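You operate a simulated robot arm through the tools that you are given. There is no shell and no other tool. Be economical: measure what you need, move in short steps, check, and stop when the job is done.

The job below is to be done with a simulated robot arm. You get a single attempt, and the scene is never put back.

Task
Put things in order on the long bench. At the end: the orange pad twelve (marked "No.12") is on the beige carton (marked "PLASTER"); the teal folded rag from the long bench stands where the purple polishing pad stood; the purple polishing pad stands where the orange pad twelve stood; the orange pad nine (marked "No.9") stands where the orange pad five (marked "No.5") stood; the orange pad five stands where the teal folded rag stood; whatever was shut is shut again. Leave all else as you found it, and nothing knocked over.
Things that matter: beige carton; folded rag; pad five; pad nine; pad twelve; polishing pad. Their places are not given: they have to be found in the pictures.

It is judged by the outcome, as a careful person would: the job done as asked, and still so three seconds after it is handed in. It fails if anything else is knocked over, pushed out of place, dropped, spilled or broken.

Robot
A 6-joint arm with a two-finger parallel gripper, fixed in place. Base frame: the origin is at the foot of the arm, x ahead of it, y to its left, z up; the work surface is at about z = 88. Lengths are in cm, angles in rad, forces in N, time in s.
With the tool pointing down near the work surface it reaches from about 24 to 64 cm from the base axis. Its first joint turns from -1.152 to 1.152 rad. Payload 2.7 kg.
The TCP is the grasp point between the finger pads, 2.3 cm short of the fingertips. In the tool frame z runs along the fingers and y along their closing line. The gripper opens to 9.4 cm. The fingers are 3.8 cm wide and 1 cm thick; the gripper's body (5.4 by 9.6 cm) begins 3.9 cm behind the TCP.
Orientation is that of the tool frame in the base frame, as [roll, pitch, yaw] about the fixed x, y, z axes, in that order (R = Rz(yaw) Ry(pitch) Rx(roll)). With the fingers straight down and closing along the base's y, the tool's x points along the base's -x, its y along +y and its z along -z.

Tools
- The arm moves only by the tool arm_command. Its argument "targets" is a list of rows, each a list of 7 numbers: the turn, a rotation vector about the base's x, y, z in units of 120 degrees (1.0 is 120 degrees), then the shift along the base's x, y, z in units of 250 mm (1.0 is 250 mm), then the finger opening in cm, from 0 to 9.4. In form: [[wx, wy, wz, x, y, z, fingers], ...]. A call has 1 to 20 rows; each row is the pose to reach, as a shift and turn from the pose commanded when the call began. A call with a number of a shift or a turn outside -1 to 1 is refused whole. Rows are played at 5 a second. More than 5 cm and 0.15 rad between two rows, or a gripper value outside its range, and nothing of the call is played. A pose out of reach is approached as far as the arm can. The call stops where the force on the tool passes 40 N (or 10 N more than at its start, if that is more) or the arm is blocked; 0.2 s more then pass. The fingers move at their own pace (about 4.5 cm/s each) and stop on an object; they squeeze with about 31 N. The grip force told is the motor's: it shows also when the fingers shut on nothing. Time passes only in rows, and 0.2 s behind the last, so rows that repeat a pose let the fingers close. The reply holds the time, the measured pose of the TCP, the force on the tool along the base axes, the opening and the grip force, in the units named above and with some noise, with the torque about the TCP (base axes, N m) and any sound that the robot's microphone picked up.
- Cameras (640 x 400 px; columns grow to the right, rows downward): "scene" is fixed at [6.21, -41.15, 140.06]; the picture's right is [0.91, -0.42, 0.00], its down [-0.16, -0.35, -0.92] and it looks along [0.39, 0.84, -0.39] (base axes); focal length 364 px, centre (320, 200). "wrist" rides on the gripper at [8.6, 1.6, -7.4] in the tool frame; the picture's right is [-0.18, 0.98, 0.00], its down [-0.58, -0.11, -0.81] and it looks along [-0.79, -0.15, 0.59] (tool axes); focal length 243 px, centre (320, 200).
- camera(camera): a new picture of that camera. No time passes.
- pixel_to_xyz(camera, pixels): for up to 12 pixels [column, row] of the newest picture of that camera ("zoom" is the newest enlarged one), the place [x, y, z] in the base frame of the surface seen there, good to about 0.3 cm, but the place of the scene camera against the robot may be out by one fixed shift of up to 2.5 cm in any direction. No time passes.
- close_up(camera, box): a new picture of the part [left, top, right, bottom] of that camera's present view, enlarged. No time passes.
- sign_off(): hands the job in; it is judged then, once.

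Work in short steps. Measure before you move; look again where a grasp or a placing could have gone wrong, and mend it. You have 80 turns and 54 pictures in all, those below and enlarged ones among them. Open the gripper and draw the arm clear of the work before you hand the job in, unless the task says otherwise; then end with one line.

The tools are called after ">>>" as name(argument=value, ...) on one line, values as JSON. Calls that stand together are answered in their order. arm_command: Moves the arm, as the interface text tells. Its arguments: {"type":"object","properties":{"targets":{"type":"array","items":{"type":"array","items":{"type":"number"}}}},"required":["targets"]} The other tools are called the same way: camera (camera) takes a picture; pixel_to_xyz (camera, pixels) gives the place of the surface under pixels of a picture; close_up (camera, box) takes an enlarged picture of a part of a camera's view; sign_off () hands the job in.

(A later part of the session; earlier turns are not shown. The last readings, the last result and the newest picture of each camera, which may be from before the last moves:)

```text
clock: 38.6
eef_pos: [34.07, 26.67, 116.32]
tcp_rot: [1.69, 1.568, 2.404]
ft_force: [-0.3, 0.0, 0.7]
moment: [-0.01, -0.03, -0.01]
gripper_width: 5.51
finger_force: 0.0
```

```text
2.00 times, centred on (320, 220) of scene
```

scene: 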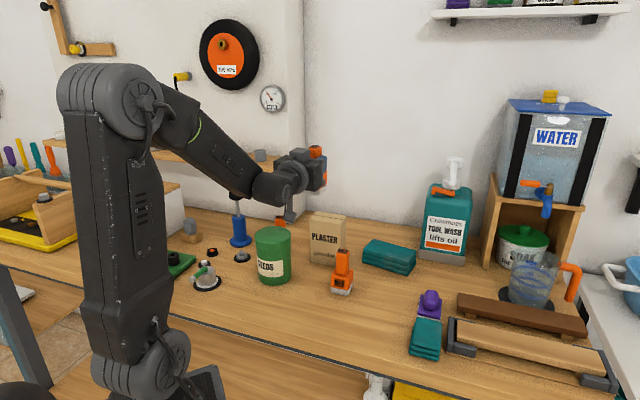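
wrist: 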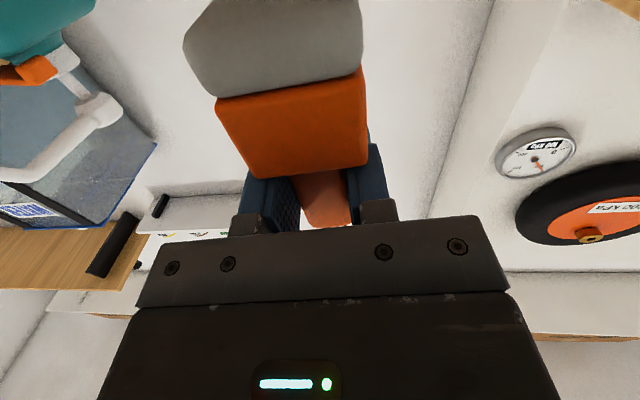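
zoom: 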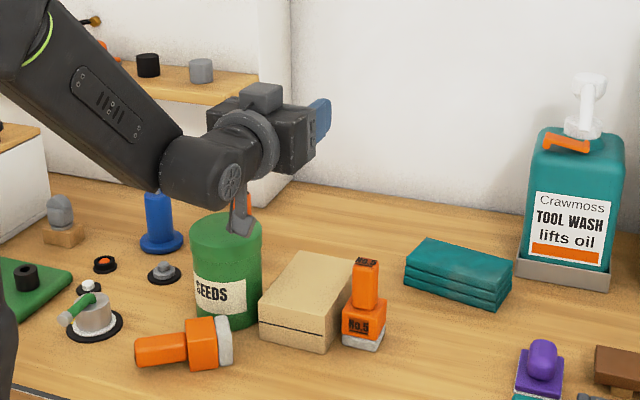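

The carton tipped forward and the pad came off: I was still pressing when I opened, so the fingers sat on the pad's shoulder and dragged it. To mend it, I first bring the tool back to pointing down, retreat and look.

>>> arm_command(targets=[[-0.041, 0.047, 0, -0.01, -0.01, 0.02, 9.4], [-0.082, 0.094, 0, -0.02, -0.02, 0.04, 9.4], [-0.123, 0.141, 0, -0.04, -0.04, 0.06, 9.4], [-0.164, 0.188, 0, -0.06, -0.06, 0.08, 9.4], [-0.205, 0.235, 0, -0.08, -0.08, 0.1, 9.4], [-0.246, 0.282, 0, -0.1, -0.1, 0.12, 9.4], [-0.287, 0.329, 0, -0.13, -0.12, 0.14, 9.4], [-0.328, 0.376, 0, -0.16, -0.15, 0.16, 9.4], [-0.369, 0.423, 0, -0.19, -0.18, 0.16, 9.4], [-0.41, 0.47, 0, -0.22, -0.21, 0.16, 9.4], [-0.451, 0.517, 0, -0.25, -0.24, 0.16, 9.4], [-0.492, 0.566, 0, -0.28, -0.28, 0.16, 9.4], [-0.492, 0.566, 0, -0.28, -0.28, 0.16, 9.4]])

>>> camera(camera="wrist")

```text
clock: 41.4
eef_pos: [27.08, 19.6, 120.29]
tcp_rot: [3.14, -0.003, -2.428]
ft_force: [0.3, 0.4, 0.6]
moment: [0.0, 0.03, 0.0]
gripper_width: 9.39
finger_force: 0.0
out of reach, approached as far as the arm can: row 3, 4
```

```text
21 pictures are left
```

wrist: 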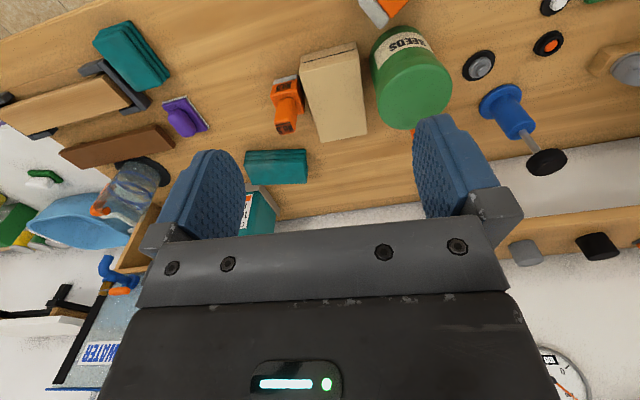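

The carton lies on its front between No.5 and SEEDS. I measure its upper-face corners and No.5's body and SEEDS' near edge.

>>> pixel_to_xyz(camera="wrist", pixels=[[303, 68], [356, 60], [319, 138], [364, 128], [335, 95], [302, 55], [352, 45], [298, 80], [272, 82], [300, 100], [300, 82], [280, 130]])

>>> close_up(camera="wrist", box=[250, 0, 450, 150])

```text
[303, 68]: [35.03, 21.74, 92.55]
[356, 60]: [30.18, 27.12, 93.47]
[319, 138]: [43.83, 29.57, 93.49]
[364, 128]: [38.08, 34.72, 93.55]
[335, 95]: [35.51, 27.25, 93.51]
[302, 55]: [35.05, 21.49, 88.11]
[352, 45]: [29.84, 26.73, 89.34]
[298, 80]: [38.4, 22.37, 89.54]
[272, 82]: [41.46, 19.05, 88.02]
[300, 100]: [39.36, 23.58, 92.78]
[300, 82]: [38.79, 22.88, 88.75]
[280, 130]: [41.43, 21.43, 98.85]
```

```text
2.67 times, centred on (350, 75) of wrist
```

zoom: 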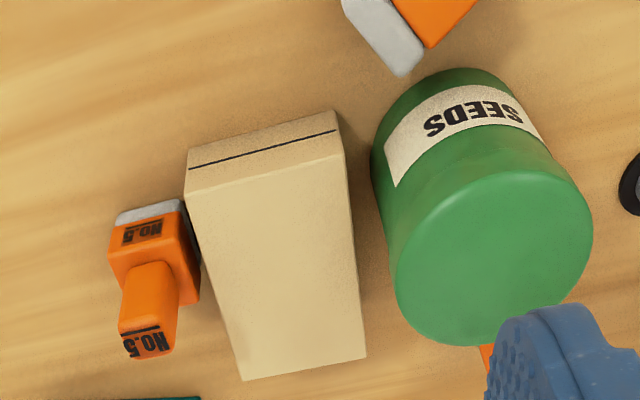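

No.5 and SEEDS leave little room beside the carton, so I first do the purple pad, the rag and No.5 (12's spot is free), then the carton. I move toward the purple pad.

>>> arm_command(targets=[[0, 0, 0.005, 0.12, -0.055, 0.0, 5], [0, 0, 0.01, 0.24, -0.11, 0.0, 5], [0, 0, 0.015, 0.36, -0.166, -0.05, 5], [0, 0, 0.02, 0.48, -0.222, -0.12, 5], [0, 0, 0.025, 0.6, -0.277, -0.2, 5], [0, 0, 0.03, 0.72, -0.333, -0.28, 5], [0, 0, 0.035, 0.84, -0.388, -0.36, 5], [0, 0, 0.035, 0.957, -0.444, -0.43, 5], [0, 0, 0.035, 0.957, -0.444, -0.49, 5], [0, 0, 0.035, 0.957, -0.444, -0.49, 5]])

>>> close_up(camera="wrist", box=[220, 0, 460, 180])

```text
clock: 43.6
eef_pos: [50.97, 8.5, 107.98]
tcp_rot: [-3.142, 0.0, -2.354]
ft_force: [-0.3, -0.3, 0.0]
moment: [0.01, 0.01, -0.01]
gripper_width: 5.0
finger_force: 0.1
```

```text
2.22 times, centred on (340, 90) of wrist
```

zoom: 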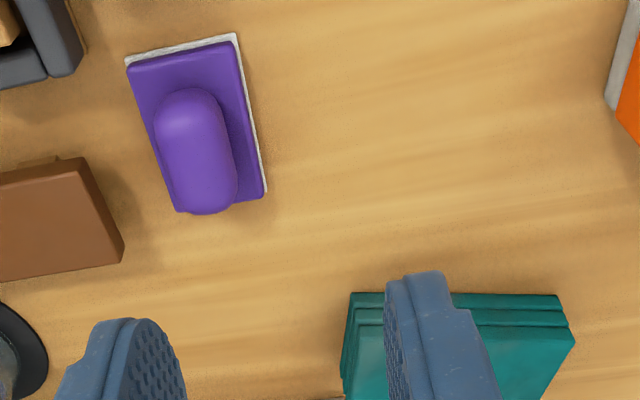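

The purple pad is well seen; I measure its knob and plate corners and the bar's corner.

>>> pixel_to_xyz(camera="zoom", pixels=[[185, 105], [205, 195], [158, 120], [170, 200], [225, 130], [236, 185], [195, 150], [128, 62], [236, 35], [266, 190], [122, 245], [95, 170]])

```text
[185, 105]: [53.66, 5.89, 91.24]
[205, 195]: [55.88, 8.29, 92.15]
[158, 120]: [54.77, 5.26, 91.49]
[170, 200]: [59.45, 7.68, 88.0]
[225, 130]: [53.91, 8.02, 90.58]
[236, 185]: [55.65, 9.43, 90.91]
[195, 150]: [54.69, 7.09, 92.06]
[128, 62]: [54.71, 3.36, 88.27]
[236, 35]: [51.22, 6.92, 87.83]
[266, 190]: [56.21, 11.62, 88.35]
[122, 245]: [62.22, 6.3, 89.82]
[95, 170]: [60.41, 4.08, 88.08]
```

Plate centre (55.45,7.5), knob top z≈92.1. I move over, descend to TCP z 91.9 and close.

>>> arm_command(targets=[[0, 0, 0, 0.09, -0.02, -0.06, 5], [0, 0, 0, 0.177, -0.04, -0.15, 5], [0, 0, 0, 0.177, -0.04, -0.3, 5], [0, 0, 0, 0.177, -0.04, -0.42, 5], [0, 0, 0, 0.177, -0.04, -0.52, 5], [0, 0, 0, 0.177, -0.04, -0.6, 5], [0, 0, 0, 0.177, -0.04, -0.643, 5], [0, 0, 0, 0.177, -0.04, -0.643, 3], [0, 0, 0, 0.177, -0.04, -0.643, 0], [0, 0, 0, 0.177, -0.04, -0.643, 0], [0, 0, 0, 0.177, -0.04, -0.643, 0], [0, 0, 0, 0.177, -0.04, -0.643, 0]])

```text
clock: 46.2
eef_pos: [55.42, 7.57, 92.02]
tcp_rot: [3.141, -0.001, -2.355]
ft_force: [-0.7, 0.6, 0.1]
moment: [0.05, 0.04, -0.02]
gripper_width: 2.94
finger_force: 30.9
```

Gripped (2.94). I lift slowly, carry to 12's old place (43.6,9.7), and lower.

>>> arm_command(targets=[[0, 0, 0, 0, 0, 0.02, 0], [0, 0, 0, 0, 0, 0.06, 0], [0, 0, 0, 0, 0, 0.11, 0], [0, 0, 0, 0, 0, 0.16, 0], [0, 0, 0, -0.02, 0.004, 0.18, 0], [0, 0, 0, -0.07, 0.013, 0.18, 0], [0, 0, 0, -0.13, 0.023, 0.18, 0], [0, 0, 0, -0.19, 0.034, 0.18, 0], [0, 0, 0, -0.25, 0.045, 0.18, 0], [0, 0, 0, -0.31, 0.056, 0.18, 0], [0, 0, 0, -0.37, 0.066, 0.18, 0], [0, 0, 0, -0.42, 0.076, 0.18, 0], [0, 0, 0, -0.455, 0.083, 0.18, 0], [0, 0, 0, -0.473, 0.085, 0.16, 0], [0, 0, 0, -0.473, 0.085, 0.12, 0], [0, 0, 0, -0.473, 0.085, 0.08, 0], [0, 0, 0, -0.473, 0.085, 0.045, 0], [0, 0, 0, -0.473, 0.085, 0.02, 0], [0, 0, 0, -0.473, 0.085, 0.006, 0], [0, 0, 0, -0.473, 0.085, 0.006, 0]])

```text
clock: 50.4
eef_pos: [43.55, 9.71, 92.11]
tcp_rot: [3.141, 0.0, -2.354]
ft_force: [-0.1, 0.5, -0.8]
moment: [0.01, 0.0, -0.01]
gripper_width: 2.94
finger_force: 30.7
```

I set it down the last millimetre, open, rise, and turn toward the rag (yaw -45°).

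>>> arm_command(targets=[[0, 0, 0, 0, 0, -0.004, 0], [0, 0, 0, 0, 0, -0.002, 3.6], [0, 0, 0, 0, 0, 0.0, 5], [0, 0, 0, 0, 0, 0.02, 5], [0, 0, 0, 0, 0, 0.1, 5], [0, 0, 0, 0, 0, 0.25, 5], [0, 0, 0, 0, 0, 0.4, 6], [0, 0, -0.0625, 0.014, -0.033, 0.5, 9.2], [0, 0, -0.125, 0.028, -0.066, 0.5, 9.2], [0, 0, -0.1875, 0.042, -0.1, 0.5, 9.2], [0, 0, -0.25, 0.056, -0.132, 0.5, 9.2], [0, 0, -0.3125, 0.07, -0.165, 0.5, 9.2], [0, 0, -0.375, 0.085, -0.2, 0.5, 9.2], [0, 0, -0.4375, 0.1, -0.23, 0.5, 9.2], [0, 0, -0.5, 0.113, -0.264, 0.5, 9.2], [0, 0, -0.5625, 0.127, -0.3, 0.5, 9.2], [0, 0, -0.625, 0.141, -0.33, 0.5, 9.2], [0, 0, -0.6875, 0.155, -0.363, 0.5, 9.2], [0, 0, -0.75, 0.17, -0.396, 0.5, 9.2], [0, 0, -0.75, 0.17, -0.396, 0.5, 9.2]])

>>> camera(camera="scene")

```text
clock: 54.6
eef_pos: [47.9, -0.27, 104.66]
tcp_rot: [-3.14, 0.001, 2.356]
ft_force: [0.7, 0.1, -0.3]
moment: [0.0, 0.0, 0.0]
gripper_width: 9.19
finger_force: 0.1
```

```text
18 pictures are left
```

scene: 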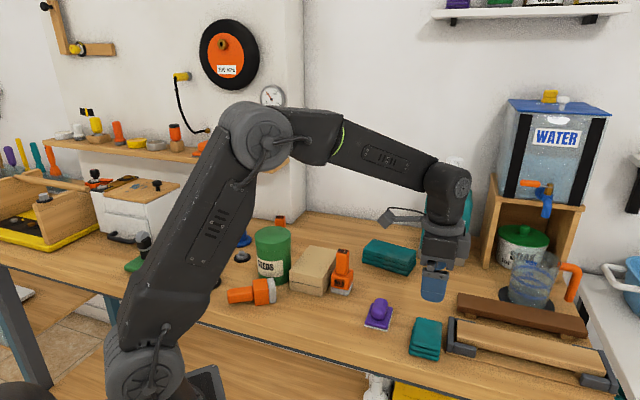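

The purple pad stands well. The rag's centre is (48.0,0.0); I descend to z 90.8 with the fingers at 9.2 along its length and close.

>>> arm_command(targets=[[0, 0, 0, 0.004, 0.011, -0.1, 9.2], [0, 0, 0, 0.004, 0.011, -0.22, 9.2], [0, 0, 0, 0.004, 0.011, -0.34, 9.2], [0, 0, 0, 0.004, 0.011, -0.44, 9.2], [0, 0, 0, 0.004, 0.011, -0.51, 9.2], [0, 0, 0, 0.004, 0.011, -0.548, 9.2], [0, 0, 0, 0.004, 0.011, -0.548, 7], [0, 0, 0, 0.004, 0.011, -0.548, 0], [0, 0, 0, 0.004, 0.011, -0.548, 0], [0, 0, 0, 0.004, 0.011, -0.548, 0]])

```text
clock: 56.8
eef_pos: [47.88, 0.03, 90.91]
tcp_rot: [-3.141, -0.001, 2.358]
ft_force: [-0.5, -0.6, -0.1]
moment: [-0.02, -0.02, 0.0]
gripper_width: 7.87
finger_force: 31.2
```

Gripped (7.87). I lift 4.5 cm, carry to the purple pad's old place (55.45,7.5) and lower.

>>> arm_command(targets=[[0, 0, 0, 0, 0, 0.02, 0], [0, 0, 0, 0, 0, 0.06, 0], [0, 0, 0, 0, 0, 0.11, 0], [0, 0, 0, 0, 0, 0.16, 0], [0, 0, 0, 0.015, 0.015, 0.18, 0], [0, 0, 0, 0.05, 0.05, 0.18, 0], [0, 0, 0, 0.09, 0.09, 0.18, 0], [0, 0, 0, 0.13, 0.13, 0.18, 0], [0, 0, 0, 0.17, 0.17, 0.18, 0], [0, 0, 0, 0.21, 0.21, 0.18, 0], [0, 0, 0, 0.25, 0.25, 0.18, 0], [0, 0, 0, 0.285, 0.285, 0.18, 0], [0, 0, 0, 0.301, 0.298, 0.17, 0], [0, 0, 0, 0.301, 0.298, 0.13, 0], [0, 0, 0, 0.301, 0.298, 0.09, 0], [0, 0, 0, 0.301, 0.298, 0.055, 0], [0, 0, 0, 0.301, 0.298, 0.025, 0], [0, 0, 0, 0.301, 0.298, 0.008, 0], [0, 0, 0, 0.301, 0.298, 0.002, 0], [0, 0, 0, 0.301, 0.298, 0.002, 0]])

```text
clock: 61.0
eef_pos: [55.38, 7.31, 90.93]
tcp_rot: [-3.141, 0.0, 2.358]
ft_force: [0.3, 0.1, 0.2]
moment: [-0.01, 0.01, -0.01]
gripper_width: 7.91
finger_force: 30.9
```

I open, rise, and travel above No.5 near (41,21.9), keeping this yaw.

>>> arm_command(targets=[[0, 0, 0, 0, 0, 0.0, 8.6], [0, 0, 0, 0, 0, 0.0, 9.3], [0, 0, 0, 0, 0, 0.02, 9.3], [0, 0, 0, 0, 0, 0.1, 9.3], [0, 0, 0, 0, 0, 0.25, 9.3], [0, 0, 0, 0, 0, 0.42, 9.3], [0, 0, 0, 0, 0, 0.58, 9.3], [0, 0, 0, -0.08, 0.08, 0.68, 9.3], [0, 0, 0, -0.18, 0.18, 0.7, 7], [0, 0, 0, -0.28, 0.28, 0.7, 5], [0, 0, 0, -0.38, 0.38, 0.7, 5], [0, 0, 0, -0.48, 0.48, 0.7, 5], [0, 0, 0, -0.53, 0.534, 0.7, 5], [0, 0, 0, -0.58, 0.584, 0.7, 5], [0, 0, 0, -0.58, 0.584, 0.7, 5]])

>>> camera(camera="wrist")

```text
clock: 64.2
eef_pos: [40.91, 22.09, 108.46]
tcp_rot: [3.141, 0.0, 2.358]
ft_force: [-0.4, 0.3, -0.8]
moment: [0.01, -0.01, -0.01]
gripper_width: 5.03
finger_force: 0.1
```

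```text
17 pictures are left
```

wrist: 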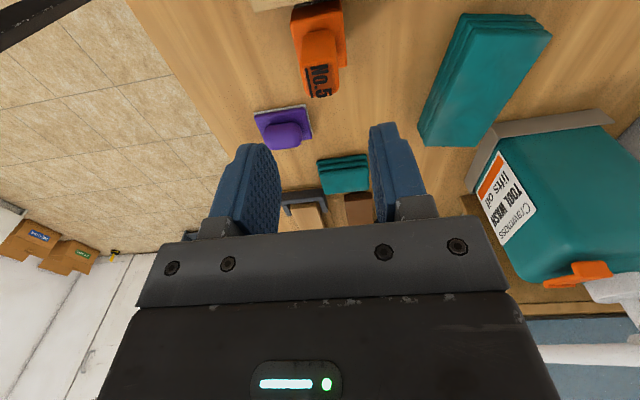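

The rag sits at the purple pad's spot and No.5 is ahead. I measure No.5's handle and shoulders.

>>> pixel_to_xyz(camera="wrist", pixels=[[304, 65], [340, 68], [322, 80], [290, 28], [342, 5], [346, 62], [310, 95], [336, 90], [320, 45], [256, 118], [306, 107], [345, 172]])

```text
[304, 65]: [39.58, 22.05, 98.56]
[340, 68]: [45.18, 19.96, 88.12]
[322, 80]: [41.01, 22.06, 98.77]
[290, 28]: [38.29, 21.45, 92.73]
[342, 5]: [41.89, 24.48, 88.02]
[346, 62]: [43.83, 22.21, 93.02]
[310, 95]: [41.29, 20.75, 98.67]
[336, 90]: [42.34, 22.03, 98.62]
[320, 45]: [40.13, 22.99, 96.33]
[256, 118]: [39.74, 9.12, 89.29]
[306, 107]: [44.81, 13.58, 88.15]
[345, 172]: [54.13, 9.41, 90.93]
```

No.5's centre is (41.0,21.9). I descend to TCP z 95.8 and close.

>>> arm_command(targets=[[0, 0, 0, 0.004, -0.008, -0.1, 5], [0, 0, 0, 0.004, -0.008, -0.22, 5], [0, 0, 0, 0.004, -0.008, -0.34, 5], [0, 0, 0, 0.004, -0.008, -0.42, 5], [0, 0, 0, 0.004, -0.008, -0.48, 5], [0, 0, 0, 0.004, -0.008, -0.506, 5], [0, 0, 0, 0.004, -0.008, -0.506, 3], [0, 0, 0, 0.004, -0.008, -0.506, 0], [0, 0, 0, 0.004, -0.008, -0.506, 0], [0, 0, 0, 0.004, -0.008, -0.506, 0], [0, 0, 0, 0, -0.008, -0.506, 0]])

```text
clock: 66.6
eef_pos: [40.88, 21.87, 95.8]
tcp_rot: [-3.141, 0.0, 2.358]
ft_force: [0.5, 0.4, 0.5]
moment: [0.01, -0.03, 0.02]
gripper_width: 2.66
finger_force: 30.9
```

Gripped (2.66). I lift slowly 8 cm and travel gently toward the rag's old place (48,0).

>>> arm_command(targets=[[0, 0, 0, 0, 0, 0.02, 0], [0, 0, 0, 0, 0, 0.06, 0], [0, 0, 0, 0, 0, 0.12, 0], [0, 0, 0, 0, 0, 0.18, 0], [0, 0, 0, 0, 0, 0.25, 0], [0, 0, 0, 0, 0, 0.31, 0], [0, 0, 0, 0.005, -0.016, 0.34, 0], [0, 0, 0, 0.02, -0.06, 0.34, 0], [0, 0, 0, 0.045, -0.14, 0.34, 0], [0, 0, 0, 0.07, -0.22, 0.34, 0], [0, 0, 0, 0.1, -0.3, 0.34, 0], [0, 0, 0, 0.125, -0.38, 0.34, 0], [0, 0, 0, 0.15, -0.46, 0.34, 0], [0, 0, 0, 0.175, -0.54, 0.34, 0], [0, 0, 0, 0.2, -0.62, 0.34, 0], [0, 0, 0, 0.225, -0.7, 0.34, 0], [0, 0, 0, 0.25, -0.78, 0.34, 0], [0, 0, 0, 0.27, -0.84, 0.34, 0], [0, 0, 0, 0.284, -0.875, 0.34, 0], [0, 0, 0, 0.284, -0.875, 0.34, 0]])

```text
clock: 70.8
eef_pos: [48.07, 0.07, 104.37]
tcp_rot: [3.14, -0.001, 2.359]
ft_force: [0.0, 0.1, -1.0]
moment: [0.06, -0.01, -0.03]
gripper_width: 2.68
finger_force: 31.3
```

Still held (2.68). I lower to 0.1 cm above the bench level, then set down, open and rise.

>>> arm_command(targets=[[0, 0, 0, 0, 0, -0.06, 0], [0, 0, 0, 0, 0, -0.12, 0], [0, 0, 0, 0, 0, -0.18, 0], [0, 0, 0, 0, 0, -0.24, 0], [0, 0, 0, 0, 0, -0.29, 0], [0, 0, 0, 0, 0, -0.32, 0], [0, 0, 0, 0, 0, -0.333, 0], [0, 0, 0, 0, 0, -0.338, 0], [0, 0, 0, 0, 0, -0.338, 0]])

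>>> close_up(camera="scene", box=[340, 220, 500, 370])

```text
clock: 72.8
eef_pos: [48.06, 0.14, 95.89]
tcp_rot: [3.141, 0.0, 2.359]
ft_force: [0.2, 0.9, -1.0]
moment: [0.01, -0.01, -0.01]
gripper_width: 2.69
finger_force: 31.7
```

```text
2.67 times, centred on (420, 295) of scene
```

zoom: 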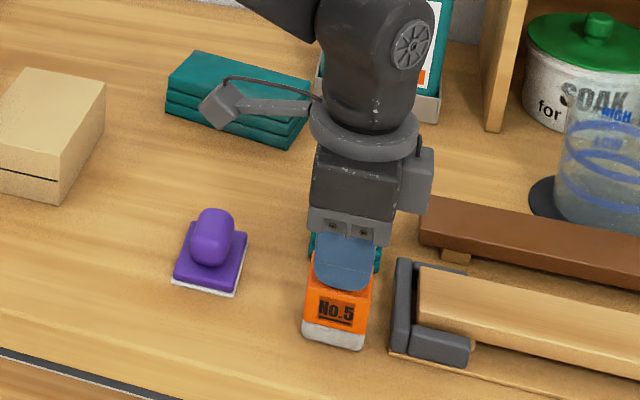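

No.5 stands at the rag's old place. I set down, open while rising slightly, and swing over to the carton with natural yaw (~43°).

>>> arm_command(targets=[[0, 0, 0, 0, 0, -0.003, 0], [0, 0, 0, 0, 0, 0.0, 3.4], [0, 0, 0, 0, 0, 0.006, 5], [0, 0, 0, 0, 0, 0.03, 5], [0, 0, 0, 0, 0, 0.12, 5], [0, 0, 0, 0, 0, 0.28, 5], [0, 0, 0, 0, 0, 0.44, 5], [0, 0, 0.06, -0.04, 0.08, 0.5, 9.4], [0, 0, 0.12, -0.08, 0.16, 0.5, 9.4], [0, 0, 0.18, -0.12, 0.24, 0.5, 9.4], [0, 0, 0.24, -0.16, 0.32, 0.5, 9.4], [0, 0, 0.3, -0.2, 0.4, 0.5, 9.4], [0, 0, 0.36, -0.24, 0.48, 0.5, 9.4], [0, 0, 0.42, -0.28, 0.56, 0.5, 9.4], [0, 0, 0.48, -0.33, 0.64, 0.5, 9.4], [0, 0, 0.54, -0.38, 0.73, 0.5, 9.4], [0, 0, 0.6, -0.43, 0.82, 0.5, 9.4], [0, 0, 0.66, -0.48, 0.9, 0.5, 9.4], [0, 0, 0.73, -0.53, 0.95, 0.5, 9.4], [0, 0, 0.73, -0.56, 0.95, 0.5, 9.4]])

>>> camera(camera="wrist")

```text
clock: 77.0
eef_pos: [34.01, 23.82, 108.3]
tcp_rot: [-3.141, 0.001, -2.396]
ft_force: [-0.2, -0.5, -0.1]
moment: [0.01, 0.0, 0.01]
gripper_width: 9.42
finger_force: 0.0
```

```text
15 pictures are left
```

wrist: 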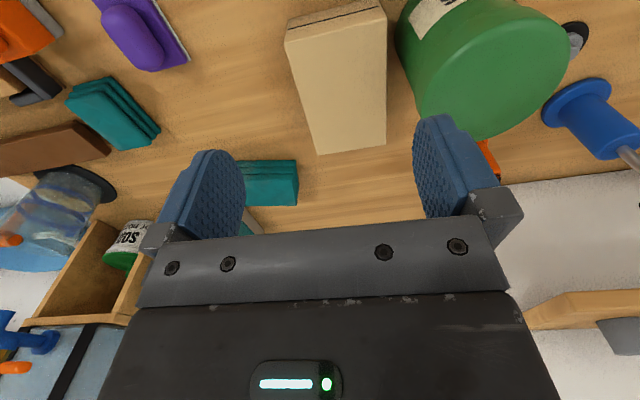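

Measuring the carton's upper-face corners from this nearer view.

>>> pixel_to_xyz(camera="wrist", pixels=[[290, 44], [383, 25], [319, 150], [383, 144], [303, 95], [385, 85], [340, 80], [286, 30], [400, 60], [410, 100]])

```text
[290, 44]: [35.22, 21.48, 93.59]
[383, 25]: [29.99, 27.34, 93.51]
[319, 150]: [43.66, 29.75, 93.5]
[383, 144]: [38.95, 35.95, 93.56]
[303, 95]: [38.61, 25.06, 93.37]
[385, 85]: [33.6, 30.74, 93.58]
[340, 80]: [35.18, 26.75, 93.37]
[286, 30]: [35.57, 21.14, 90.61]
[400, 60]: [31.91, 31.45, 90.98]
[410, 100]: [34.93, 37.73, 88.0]
```

Carton width ≈7.9, mid (36.1,27.9), axis ≈43°. I tilt the tool 25° outward, descend to z≈91.4 there and close across its width.

>>> arm_command(targets=[[0.035, -0.038, 0, 0.02, 0.04, -0.05, 9.4], [0.07, -0.076, 0, 0.04, 0.08, -0.1, 9.4], [0.106, -0.114, 0, 0.06, 0.12, -0.16, 9.4], [0.1417, -0.1526, 0, 0.084, 0.163, -0.24, 9.4], [0.1417, -0.1526, 0, 0.084, 0.163, -0.36, 9.4], [0.1417, -0.1526, 0, 0.084, 0.163, -0.46, 9.4], [0.1417, -0.1526, 0, 0.084, 0.163, -0.55, 9.4], [0.1417, -0.1526, 0, 0.084, 0.163, -0.62, 9.4], [0.1417, -0.1526, 0, 0.084, 0.163, -0.674, 9.4], [0.1417, -0.1526, 0, 0.084, 0.163, -0.674, 8], [0.1417, -0.1526, 0, 0.084, 0.163, -0.674, 5], [0.1417, -0.1526, 0, 0.084, 0.163, -0.674, 5], [0.1417, -0.1526, 0, 0.084, 0.163, -0.674, 5]])

```text
clock: 78.2
eef_pos: [36.72, 28.02, 101.69]
tcp_rot: [3.14, 0.466, -2.399]
ft_force: [-0.8, -4.3, 11.3]
moment: [0.32, 0.61, 0.3]
gripper_width: 9.27
finger_force: 0.0
stopped in row 5: the force on the tool passed its limit (the readings are from after the stop); the commanded pose is now the measured one
```

Stopped at z 101.7: a finger has touched something, most likely SEEDS' rim. I raise straight up and look.

>>> arm_command(targets=[[0, 0, 0, 0, 0, 0.05, 9.2], [0, 0, 0, 0, 0, 0.15, 9.2], [0, 0, 0, 0, 0, 0.25, 9.2], [0, 0, 0, 0, 0, 0.25, 9.2]])

>>> close_up(camera="scene", box=[200, 180, 400, 320])

>>> camera(camera="wrist")

```text
clock: 79.2
eef_pos: [36.53, 28.09, 107.61]
tcp_rot: [3.137, 0.46, -2.399]
ft_force: [0.0, 0.0, -0.6]
moment: [-0.01, -0.02, 0.0]
gripper_width: 9.21
finger_force: 0.0
```

```text
2.86 times, centred on (300, 250) of scene
```

zoom: 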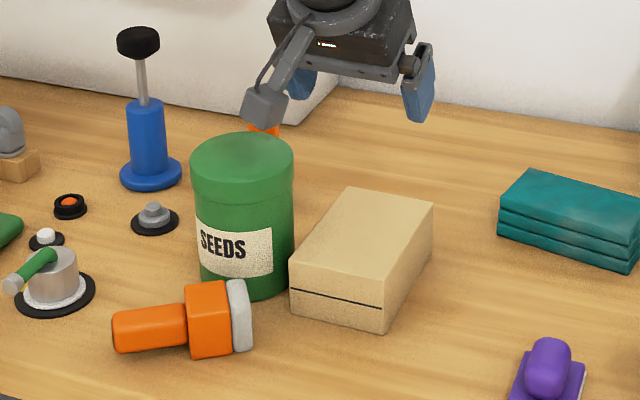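

```text
13 pictures are left
```

wrist: 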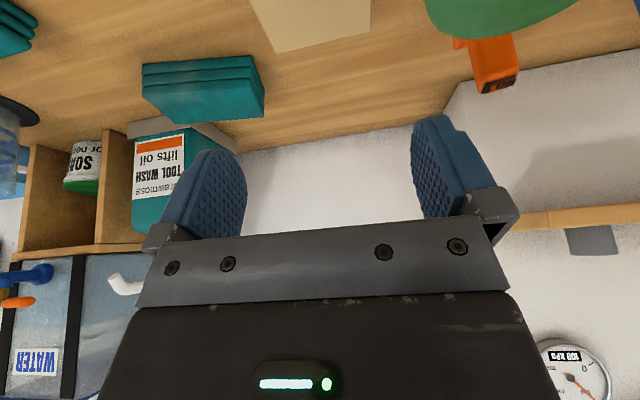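

SEEDS still stands in place (a finger just touched its rim). I regrasp further toward the carton's bottom end, at (38.5,30.0), well clear of the jar.

>>> arm_command(targets=[[0, 0, 0, 0.079, 0.076, 0, 9.4], [0, 0, 0, 0.079, 0.076, -0.12, 9.4], [0, 0, 0, 0.079, 0.076, -0.24, 9.4], [0, 0, 0, 0.079, 0.076, -0.34, 9.4], [0, 0, 0, 0.079, 0.076, -0.43, 9.4], [0, 0, 0, 0.079, 0.076, -0.51, 9.4], [0, 0, 0, 0.079, 0.076, -0.58, 9.4], [0, 0, 0, 0.079, 0.076, -0.62, 9.4], [0, 0, 0, 0.079, 0.076, -0.64, 9.4], [0, 0, 0, 0.079, 0.076, -0.64, 8], [0, 0, 0, 0.079, 0.076, -0.64, 5], [0, 0, 0, 0.079, 0.076, -0.64, 5], [0, 0, 0, 0.079, 0.076, -0.64, 5]])

```text
clock: 82.0
eef_pos: [38.49, 30.03, 91.71]
tcp_rot: [3.138, 0.463, -2.4]
ft_force: [1.1, 0.3, 0.9]
moment: [0.11, -0.11, 0.02]
gripper_width: 8.5
finger_force: 31.3
```

Gripped (8.5). I lift it slowly above the jar's height and carry it toward the open area near (31,18).

>>> arm_command(targets=[[0, 0, 0, 0, 0, 0.02, 5], [0, 0, 0, 0, 0, 0.06, 5], [0, 0, 0, 0, 0, 0.12, 5], [0, 0, 0, 0, 0, 0.19, 5], [0, 0, 0, 0, 0, 0.27, 5], [0, 0, 0, 0, 0, 0.35, 5], [0, 0, 0, 0, 0, 0.43, 5], [0, 0, 0, 0, 0, 0.51, 5], [0, 0, 0, 0, 0, 0.59, 5], [0, 0, 0, 0, 0, 0.66, 5], [0, 0, 0, -0.03, -0.048, 0.68, 5], [0, 0, 0, -0.07, -0.112, 0.68, 5], [0, 0, 0, -0.11, -0.176, 0.68, 5], [0, 0, 0, -0.15, -0.24, 0.68, 5], [0, 0, 0, -0.19, -0.304, 0.68, 5], [0, 0, 0, -0.23, -0.368, 0.68, 5], [0, 0, 0, -0.265, -0.424, 0.68, 5], [0, 0, 0, -0.29, -0.464, 0.68, 5], [0, 0, 0, -0.3, -0.48, 0.68, 5], [0, 0, 0, -0.3, -0.48, 0.68, 5]])

```text
clock: 86.2
eef_pos: [30.92, 18.01, 108.64]
tcp_rot: [3.137, 0.462, -2.401]
ft_force: [-1.1, 0.5, -1.2]
moment: [0.02, -0.01, -0.03]
gripper_width: 8.49
finger_force: 31.4
```

Held. I now rotate backward by 90° about the closing line to bring the carton's top up.

>>> arm_command(targets=[[-0.027, 0.029, 0, 0, 0, 0, 5], [-0.054, 0.058, 0, 0, 0, 0, 5], [-0.081, 0.087, 0, 0, 0, 0, 5], [-0.108, 0.116, 0, 0, 0, 0, 5], [-0.134, 0.145, 0, 0, 0, 0, 5], [-0.161, 0.174, 0, 0, 0, 0, 5], [-0.188, 0.203, 0, 0, 0, 0, 5], [-0.215, 0.232, 0, 0, 0, 0, 5], [-0.242, 0.261, 0, 0, 0, 0, 5], [-0.268, 0.289, 0, 0, 0, 0, 5], [-0.295, 0.318, 0, 0, 0, 0, 5], [-0.322, 0.347, 0, 0, 0, 0, 5], [-0.349, 0.376, 0, 0, 0, 0, 5], [-0.376, 0.405, 0, 0, 0, 0, 5], [-0.403, 0.434, 0, 0, 0, 0, 5], [-0.43, 0.463, 0, 0, 0, 0, 5], [-0.456, 0.492, 0, 0, 0, 0, 5], [-0.483, 0.521, 0, 0, 0, 0, 5], [-0.51, 0.55, 0, 0, 0, 0, 5], [-0.51, 0.55, 0, 0, 0, 0, 5]])

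>>> camera(camera="scene")

```text
clock: 90.4
eef_pos: [28.78, 15.65, 104.68]
tcp_rot: [-3.132, -1.107, -2.406]
ft_force: [-0.1, -0.5, -2.3]
moment: [0.02, -0.02, -0.02]
gripper_width: 8.48
finger_force: 31.3
out of reach, approached as far as the arm can: row 17, 18, 19, 20
```

```text
12 pictures are left
```

scene: 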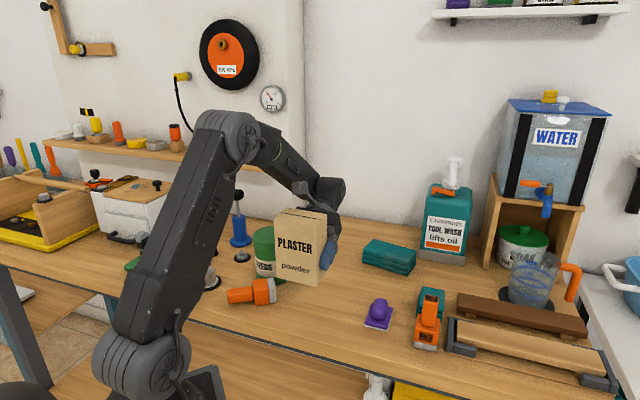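

The carton is upright in the air (turned 90°), though the TCP was drawn to (28.8,15.7,104.7). I lower it step by step and read the pose.

>>> arm_command(targets=[[0, 0, 0, 0, 0, -0.04, 5], [0, 0, 0, 0, 0, -0.1, 5], [0, 0, 0, 0, 0, -0.16, 5], [0, 0, 0, 0, 0, -0.22, 5], [0, 0, 0, 0, 0, -0.28, 5], [0, 0, 0, 0, 0, -0.28, 5]])

```text
clock: 91.8
eef_pos: [28.86, 15.63, 97.7]
tcp_rot: [-3.132, -1.108, -2.405]
ft_force: [0.8, 0.3, -2.8]
moment: [0.0, -0.05, -0.05]
gripper_width: 8.48
finger_force: 30.8
```

I lower further, slowly, to just above contact (expected near TCP z≈92.6).

>>> arm_command(targets=[[0, 0, 0, 0, 0, -0.04, 5], [0, 0, 0, 0, 0, -0.09, 5], [0, 0, 0, 0, 0, -0.13, 5], [0, 0, 0, 0, 0, -0.16, 5], [0, 0, 0, 0, 0, -0.175, 5], [0, 0, 0, 0, 0, -0.183, 5], [0, 0, 0, 0, 0, -0.19, 5], [0, 0, 0, 0, 0, -0.19, 5]])

>>> close_up(camera="scene", box=[210, 190, 390, 350])

```text
clock: 93.6
eef_pos: [28.79, 15.55, 93.05]
tcp_rot: [-3.132, -1.108, -2.405]
ft_force: [0.8, 0.1, -1.7]
moment: [-0.01, 0.01, 0.0]
gripper_width: 8.5
finger_force: 30.8
```

```text
2.50 times, centred on (300, 270) of scene
```

zoom: 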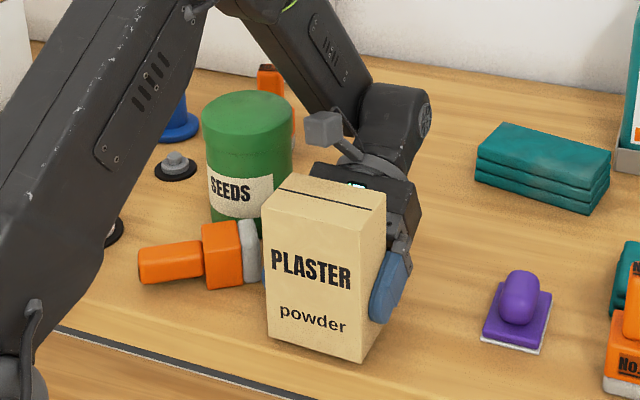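

The carton is upright and near the bench, with pad 12 just behind-left of it. I lower in 1 mm steps until contact.

>>> arm_command(targets=[[0, 0, 0, 0, 0, -0.005, 5], [0, 0, 0, 0, 0, -0.01, 5], [0, 0, 0, 0, 0, -0.015, 5], [0, 0, 0, 0, 0, -0.019, 5], [0, 0, 0, 0, 0, -0.019, 5]])

```text
clock: 94.8
eef_pos: [28.77, 15.5, 92.42]
tcp_rot: [-3.13, -1.108, -2.405]
ft_force: [-0.1, 0.0, -1.4]
moment: [0.04, -0.04, 0.01]
gripper_width: 8.48
finger_force: 31.4
```

>>> arm_command(targets=[[0, 0, 0, 0, 0, -0.005, 5], [0, 0, 0, 0, 0, -0.01, 5], [0, 0, 0, 0, 0, -0.015, 5], [0, 0, 0, 0, 0, -0.015, 5]])

>>> close_up(camera="scene", box=[260, 240, 350, 350])

```text
clock: 95.8
eef_pos: [28.82, 15.72, 92.29]
tcp_rot: [-3.135, -1.109, -2.402]
ft_force: [3.3, 4.8, 29.9]
moment: [0.88, 0.68, 0.01]
gripper_width: 8.49
finger_force: 30.5
```

```text
3.64 times, centred on (305, 295) of scene
```

zoom: 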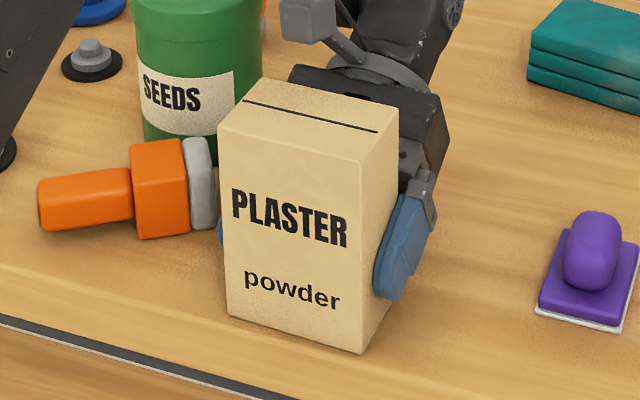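

Contact made (30 N, on the left lower edge). I relieve the load, open fully, and withdraw straight back along the tool axis.

>>> arm_command(targets=[[0, 0, 0, 0, 0, 0.006, 5], [0, 0, 0, 0, 0, 0.011, 5], [0, 0, 0, 0, 0, 0.011, 8.9], [0, 0, 0, 0, 0, 0.011, 9.4], [0, 0, 0, 0, 0, 0.011, 9.4], [0, 0, 0, 0.013, 0.012, 0.02, 9.4], [0, 0, 0, 0.04, 0.036, 0.038, 9.4], [0, 0, 0, 0.08, 0.072, 0.065, 9.4], [0, 0, 0, 0.12, 0.108, 0.092, 9.4], [0, 0, 0, 0.16, 0.144, 0.12, 9.4], [0, 0, 0, 0.2, 0.181, 0.146, 9.4], [0, 0, 0, 0.24, 0.217, 0.2, 9.4], [0, 0, 0, 0.28, 0.253, 0.3, 9.4], [0, 0, 0, 0.28, 0.253, 0.45, 9.4], [0, 0, 0, 0.28, 0.253, 0.6, 9.4], [0, 0, 0, 0.28, 0.253, 0.7, 9.4]])

>>> camera(camera="scene")

```text
clock: 99.2
eef_pos: [31.28, 17.62, 101.69]
tcp_rot: [-3.132, -1.106, -2.405]
ft_force: [0.3, 0.8, 0.5]
moment: [-0.04, -0.01, 0.0]
gripper_width: 9.39
finger_force: 0.1
out of reach, approached as far as the arm can: row 12, 13, 14, 15, 16
```

```text
9 pictures are left
```

scene: 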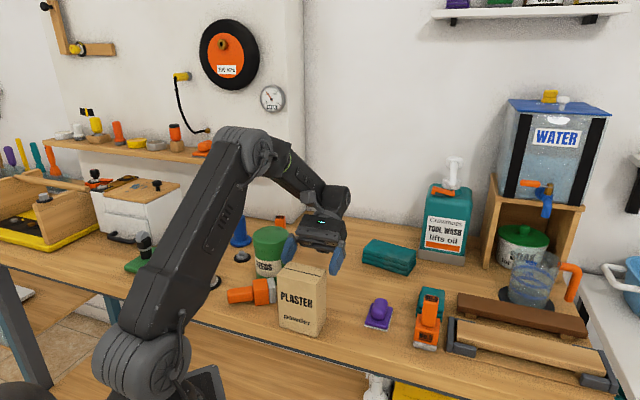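

The carton stands upright. I turn the tool back to pointing down while rising above the carton.

>>> arm_command(targets=[[0.045, -0.048, 0, 0, 0, 0.04, 9.4], [0.09, -0.097, 0, 0, 0, 0.1, 9.4], [0.135, -0.145, 0, 0, 0, 0.17, 9.4], [0.18, -0.194, 0, 0, 0, 0.25, 9.4], [0.225, -0.242, 0, 0, 0, 0.33, 9.4], [0.27, -0.29, 0, 0, 0, 0.41, 9.4], [0.315, -0.339, 0, 0, 0, 0.48, 9.4], [0.359, -0.387, 0, 0, 0, 0.53, 9.4], [0.359, -0.387, 0, 0, 0, 0.55, 9.4]])

>>> arm_command(targets=[[0, 0, -0.0625, -0.01, -0.007, 0, 8], [0, 0, -0.125, -0.022, -0.014, 0, 8], [0, 0, -0.1875, -0.033, -0.02, 0, 8], [0, 0, -0.25, -0.044, -0.027, 0, 8], [0, 0, -0.3125, -0.055, -0.034, 0, 8], [0, 0, -0.375, -0.066, -0.04, 0, 8], [0, 0, -0.4375, -0.077, -0.047, 0, 8], [0, 0, -0.5, -0.088, -0.054, 0, 8], [0, 0, -0.5625, -0.1, -0.06, 0, 8], [0, 0, -0.625, -0.11, -0.067, 0, 8], [0, 0, -0.6875, -0.12, -0.074, 0, 8], [0, 0, -0.75, -0.13, -0.08, 0, 8], [0, 0, -0.75, -0.13, -0.08, 0, 8]])

>>> camera(camera="wrist")

```text
clock: 101.2
eef_pos: [31.26, 17.71, 115.56]
tcp_rot: [3.141, -0.001, -2.398]
ft_force: [-0.1, -0.3, 0.0]
moment: [0.01, 0.0, -0.04]
gripper_width: 9.4
finger_force: 0.0
```

```text
clock: 104.0
eef_pos: [28.06, 15.73, 115.66]
tcp_rot: [-3.14, -0.005, 2.312]
ft_force: [0.0, -0.3, 0.0]
moment: [0.02, -0.01, 0.01]
gripper_width: 8.01
finger_force: 0.0
```

```text
8 pictures are left
```

wrist: 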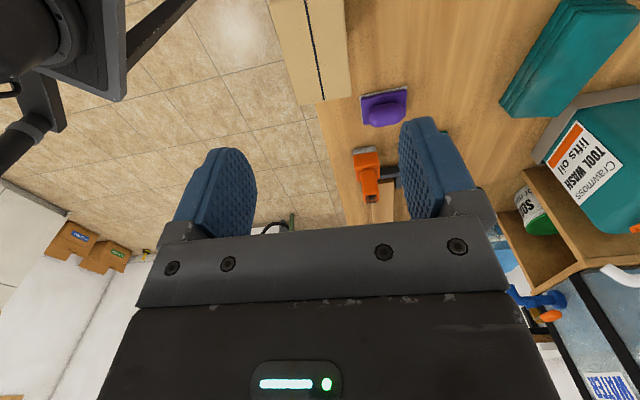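

The carton's top face shows at the picture's top; I measure it.

>>> pixel_to_xyz(camera="wrist", pixels=[[299, 101], [348, 95], [283, 40], [342, 40], [276, 8], [337, 5], [313, 50], [320, 90], [310, 10]])

```text
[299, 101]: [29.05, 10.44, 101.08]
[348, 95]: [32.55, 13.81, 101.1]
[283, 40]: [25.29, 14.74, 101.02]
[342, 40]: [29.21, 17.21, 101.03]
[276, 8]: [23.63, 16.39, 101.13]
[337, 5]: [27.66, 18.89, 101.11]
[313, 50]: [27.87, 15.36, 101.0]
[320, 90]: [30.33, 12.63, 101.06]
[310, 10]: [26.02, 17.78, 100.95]
```

The carton stands flat (top z 101.05), centre (28.0,15.1). I descend over it and grip across its depth near the top.

>>> arm_command(targets=[[0, 0, 0, 0, -0.025, -0.14, 8], [0, 0, 0, 0, -0.025, -0.29, 8], [0, 0, 0, 0, -0.025, -0.43, 8], [0, 0, 0, 0, -0.025, -0.55, 8], [0, 0, 0, 0, -0.025, -0.64, 8], [0, 0, 0, 0, -0.025, -0.682, 8], [0, 0, 0, 0, -0.025, -0.682, 6], [0, 0, 0, 0, -0.025, -0.682, 3], [0, 0, 0, 0, -0.025, -0.682, 3], [0, 0, 0, 0, -0.025, -0.682, 3]])

```text
clock: 106.2
eef_pos: [28.05, 15.01, 98.51]
tcp_rot: [3.141, -0.004, 2.314]
ft_force: [-0.4, 0.4, -0.4]
moment: [-0.02, 0.03, 0.0]
gripper_width: 5.46
finger_force: 30.8
```

Gripped (5.46). I lift 3 cm and carry the carton back to its original spot (43.65,35.3), then lower close to the bench.

>>> arm_command(targets=[[0, 0, 0, 0, 0, 0.02, 3], [0, 0, 0, 0, 0, 0.06, 3], [0, 0, 0, 0, 0, 0.1, 3], [0, 0, 0, 0.02, 0.026, 0.12, 3], [0, 0, 0, 0.065, 0.084, 0.12, 3], [0, 0, 0, 0.12, 0.155, 0.12, 3], [0, 0, 0, 0.175, 0.227, 0.12, 3], [0, 0, 0, 0.23, 0.298, 0.12, 3], [0, 0, 0, 0.285, 0.369, 0.12, 3], [0, 0, 0, 0.34, 0.44, 0.12, 3], [0, 0, 0, 0.395, 0.511, 0.12, 3], [0, 0, 0, 0.45, 0.583, 0.12, 3], [0, 0, 0, 0.505, 0.654, 0.12, 3], [0, 0, 0, 0.56, 0.725, 0.12, 3], [0, 0, 0, 0.605, 0.783, 0.12, 3], [0, 0, 0, 0.624, 0.808, 0.11, 3], [0, 0, 0, 0.624, 0.808, 0.07, 3], [0, 0, 0, 0.624, 0.808, 0.03, 3], [0, 0, 0, 0.624, 0.808, 0.008, 3], [0, 0, 0, 0.624, 0.808, 0.003, 3]])

```text
clock: 110.4
eef_pos: [43.72, 35.35, 98.59]
tcp_rot: [-3.141, -0.003, 2.314]
ft_force: [0.5, 0.8, -2.6]
moment: [-0.01, 0.02, 0.02]
gripper_width: 5.47
finger_force: 30.9
```

I set the carton down, release, rise, and swing toward pad 12 (lying near (18,28)), turning in two stages to yaw ≈163°.

>>> arm_command(targets=[[0, 0, 0, 0, 0, 0, 3], [0, 0, 0, 0, 0, 0.0, 6.5], [0, 0, 0, 0, 0, 0.0, 8], [0, 0, 0, 0, 0, 0.02, 8], [0, 0, 0, 0, 0, 0.12, 8], [0, 0, 0, 0, 0, 0.28, 8], [0, 0, 0, 0, 0, 0.45, 8], [0, 0, 0, 0, 0, 0.62, 8], [0, 0, 0.0625, -0.08, -0.026, 0.66, 6], [0, 0, 0.125, -0.16, -0.052, 0.66, 5], [0, 0, 0.1875, -0.24, -0.078, 0.66, 5], [0, 0, 0.25, -0.32, -0.104, 0.66, 5], [0, 0, 0.3125, -0.4, -0.13, 0.66, 5], [0, 0, 0.375, -0.48, -0.156, 0.66, 5], [0, 0, 0.4375, -0.56, -0.182, 0.66, 5], [0, 0, 0.5, -0.64, -0.208, 0.66, 5], [0, 0, 0.5625, -0.72, -0.234, 0.66, 5], [0, 0, 0.625, -0.8, -0.26, 0.66, 5], [0, 0, 0.6875, -0.88, -0.286, 0.66, 5], [0, 0, 0.75, -0.95, -0.31, 0.66, 5]])

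>>> arm_command(targets=[[0, 0, 0.0625, 0, 0, 0, 5], [0, 0, 0.125, 0, 0, 0, 5], [0, 0, 0.1875, 0, 0, 0, 5], [0, 0, 0.25, 0, 0, 0, 5], [0, 0, 0.3125, 0, 0, 0, 5], [0, 0, 0.375, 0, 0, 0, 5], [0, 0, 0.4375, 0, 0, 0, 5], [0, 0, 0.5, 0, 0, 0, 5], [0, 0, 0.5625, 0, 0, 0, 5], [0, 0, 0.625, 0, 0, 0, 5], [0, 0, 0.6875, 0, 0, 0, 5], [0, 0, 0.75, 0, 0, 0, 5], [0, 0, 0.8125, 0, 0, 0, 5], [0, 0, 0.875, 0, 0, 0, 5], [0, 0, 0.9375, 0, 0, 0, 5], [0, 0, 1.0, 0, 0, 0, 5], [0, 0, 1.0, 0, 0, 0, 5]])

>>> camera(camera="wrist")

>>> camera(camera="scene")

```text
clock: 114.6
eef_pos: [19.91, 27.57, 115.08]
tcp_rot: [-3.141, -0.004, -2.397]
ft_force: [-0.2, 0.2, -0.3]
moment: [0.01, -0.02, 0.01]
gripper_width: 5.01
finger_force: 0.0
```

```text
clock: 118.2
eef_pos: [20.03, 27.46, 115.2]
tcp_rot: [3.14, -0.003, -0.302]
ft_force: [0.1, 0.9, -0.7]
moment: [0.01, -0.02, -0.03]
gripper_width: 4.98
finger_force: 0.0
```

```text
7 pictures are left
```

wrist: 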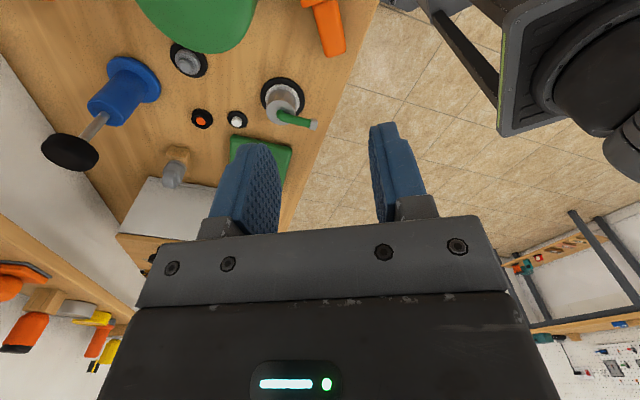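

```text
6 pictures are left
```

scene: 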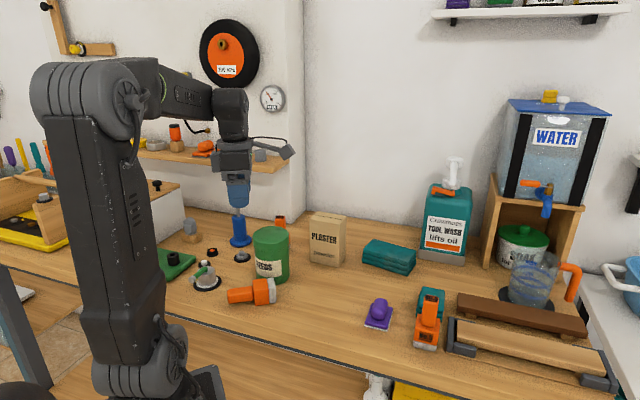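

The carton is back in its place. Pad 12's handle shows at (325,25) in the wrist view; I measure its edges and tip.

>>> pixel_to_xyz(camera="wrist", pixels=[[308, 15], [336, 10], [322, 15], [322, 48], [343, 42], [333, 50], [328, 30], [316, 30], [339, 28], [318, 4], [225, 50], [300, 130]])

>>> pixel_to_xyz(camera="scene", pixels=[[232, 291], [242, 289], [250, 287], [256, 290], [262, 285], [272, 285], [272, 300], [258, 303], [328, 217], [346, 218], [314, 213]])

```text
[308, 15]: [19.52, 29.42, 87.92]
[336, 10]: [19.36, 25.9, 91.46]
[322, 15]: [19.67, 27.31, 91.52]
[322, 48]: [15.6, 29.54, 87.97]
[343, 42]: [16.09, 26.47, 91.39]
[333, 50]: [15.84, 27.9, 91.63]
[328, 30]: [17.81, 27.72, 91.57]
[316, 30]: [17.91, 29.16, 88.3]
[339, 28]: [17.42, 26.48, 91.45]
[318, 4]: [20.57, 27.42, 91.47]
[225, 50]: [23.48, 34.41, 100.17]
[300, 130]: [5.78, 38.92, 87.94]
```

```text
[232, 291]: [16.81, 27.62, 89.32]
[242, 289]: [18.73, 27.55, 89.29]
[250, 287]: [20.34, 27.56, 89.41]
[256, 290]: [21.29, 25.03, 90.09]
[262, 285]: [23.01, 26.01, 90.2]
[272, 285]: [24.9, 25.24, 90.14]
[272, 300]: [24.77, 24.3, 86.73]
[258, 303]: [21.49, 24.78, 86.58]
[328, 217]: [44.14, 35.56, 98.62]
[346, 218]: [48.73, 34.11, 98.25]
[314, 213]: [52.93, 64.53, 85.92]
```

Handle centre line passes (18.1,27.4) at ~166°, tip (15.6,27.95). I descend, grip 2.6 cm from the tip, and lift slowly.

>>> arm_command(targets=[[0, 0, 0.025, -0.04, 0, -0.1, 5], [0, 0, 0.025, -0.077, -0.004, -0.25, 5], [0, 0, 0.025, -0.077, -0.004, -0.42, 5], [0, 0, 0.025, -0.077, -0.004, -0.58, 5], [0, 0, 0.025, -0.077, -0.004, -0.72, 5], [0, 0, 0.025, -0.077, -0.004, -0.83, 5], [0, 0, 0.025, -0.077, -0.004, -0.91, 5], [0, 0, 0.025, -0.077, -0.004, -0.95, 5], [0, 0, 0.025, -0.077, -0.004, -0.968, 5], [0, 0, 0.025, -0.077, -0.004, -0.968, 3], [0, 0, 0.025, -0.077, -0.004, -0.968, 0], [0, 0, 0.025, -0.077, -0.004, -0.968, 0], [0, 0, 0.025, -0.077, -0.004, -0.968, 0]])

>>> arm_command(targets=[[0, 0, 0, 0, 0, 0.02, 0], [0, 0, 0, 0, 0, 0.05, 0], [0, 0, 0, 0, 0, 0.1, 0], [0, 0, 0, 0, 0, 0.16, 0], [0, 0, 0, 0, 0, 0.23, 0], [0, 0, 0, 0, 0, 0.31, 0], [0, 0, 0, 0, 0, 0.39, 0], [0, 0, 0, 0, 0, 0.47, 0], [0, 0, 0, 0, 0, 0.55, 0], [0, 0, 0, 0, 0, 0.63, 0], [0, 0, 0, 0, 0, 0.71, 0], [0, 0, 0, 0, 0, 0.79, 0], [0, 0, 0, 0, 0, 0.86, 0], [0, 0, 0, 0, 0, 0.9, 0], [0, 0, 0, 0, 0, 0.9, 0]])

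```text
clock: 121.0
eef_pos: [18.8, 26.99, 90.89]
tcp_rot: [3.141, -0.002, -0.253]
ft_force: [-0.8, 0.1, 0.1]
moment: [0.04, 0.03, 0.01]
gripper_width: 2.67
finger_force: 30.9
out of reach, approached as far as the arm can: row 2, 3, 4, 5, 6, 7, 8, 9, 10, 11, 12, 13
```

```text
clock: 124.2
eef_pos: [18.97, 27.11, 113.49]
tcp_rot: [-3.141, -0.004, -0.251]
ft_force: [0.7, -1.1, -1.6]
moment: [0.0, 0.05, -0.01]
gripper_width: 2.65
finger_force: 31.0
```

Held (2.65). I turn gently back to yaw ≈41° in two calls while moving to (30,22).

>>> arm_command(targets=[[0, 0, -0.02, 0.01, -0.005, 0, 0], [0, 0, -0.057, 0.03, -0.015, 0, 0], [0, 0, -0.094, 0.055, -0.025, 0, 0], [0, 0, -0.131, 0.08, -0.036, 0.01, 0], [0, 0, -0.168, 0.105, -0.047, 0.02, 0], [0, 0, -0.205, 0.13, -0.058, 0.03, 0], [0, 0, -0.242, 0.155, -0.069, 0.04, 0], [0, 0, -0.279, 0.18, -0.08, 0.05, 0], [0, 0, -0.316, 0.205, -0.091, 0.05, 0], [0, 0, -0.353, 0.23, -0.102, 0.05, 0], [0, 0, -0.39, 0.255, -0.113, 0.05, 0], [0, 0, -0.427, 0.28, -0.124, 0.05, 0], [0, 0, -0.464, 0.305, -0.135, 0.05, 0], [0, 0, -0.501, 0.33, -0.146, 0.05, 0], [0, 0, -0.538, 0.355, -0.157, 0.05, 0], [0, 0, -0.575, 0.38, -0.168, 0.05, 0], [0, 0, -0.612, 0.4, -0.179, 0.05, 0], [0, 0, -0.649, 0.42, -0.19, 0.05, 0], [0, 0, -0.686, 0.44, -0.2, 0.05, 0], [0, 0, -0.7, 0.44, -0.2, 0.05, 0]])

>>> arm_command(targets=[[0, 0, -0.02, 0, 0, 0, 0], [0, 0, -0.057, 0, 0, 0, 0], [0, 0, -0.094, 0, 0, 0, 0], [0, 0, -0.131, 0, 0, 0, 0], [0, 0, -0.168, 0, 0, 0, 0], [0, 0, -0.205, 0, 0, 0, 0], [0, 0, -0.242, 0, 0, 0, 0], [0, 0, -0.279, 0, 0, 0, 0], [0, 0, -0.316, 0, 0, 0, 0], [0, 0, -0.338, 0, 0, 0, 0], [0, 0, -0.338, 0, 0, 0, 0]])

```text
clock: 128.4
eef_pos: [30.03, 21.88, 114.68]
tcp_rot: [3.141, -0.002, -1.719]
ft_force: [-0.1, -0.4, -1.1]
moment: [0.04, -0.03, -0.02]
gripper_width: 2.66
finger_force: 31.2
```

```text
clock: 130.8
eef_pos: [29.95, 22.01, 114.69]
tcp_rot: [-3.14, -0.004, -2.429]
ft_force: [-0.2, 0.3, -2.8]
moment: [0.05, -0.04, 0.01]
gripper_width: 2.66
finger_force: 31.0
```

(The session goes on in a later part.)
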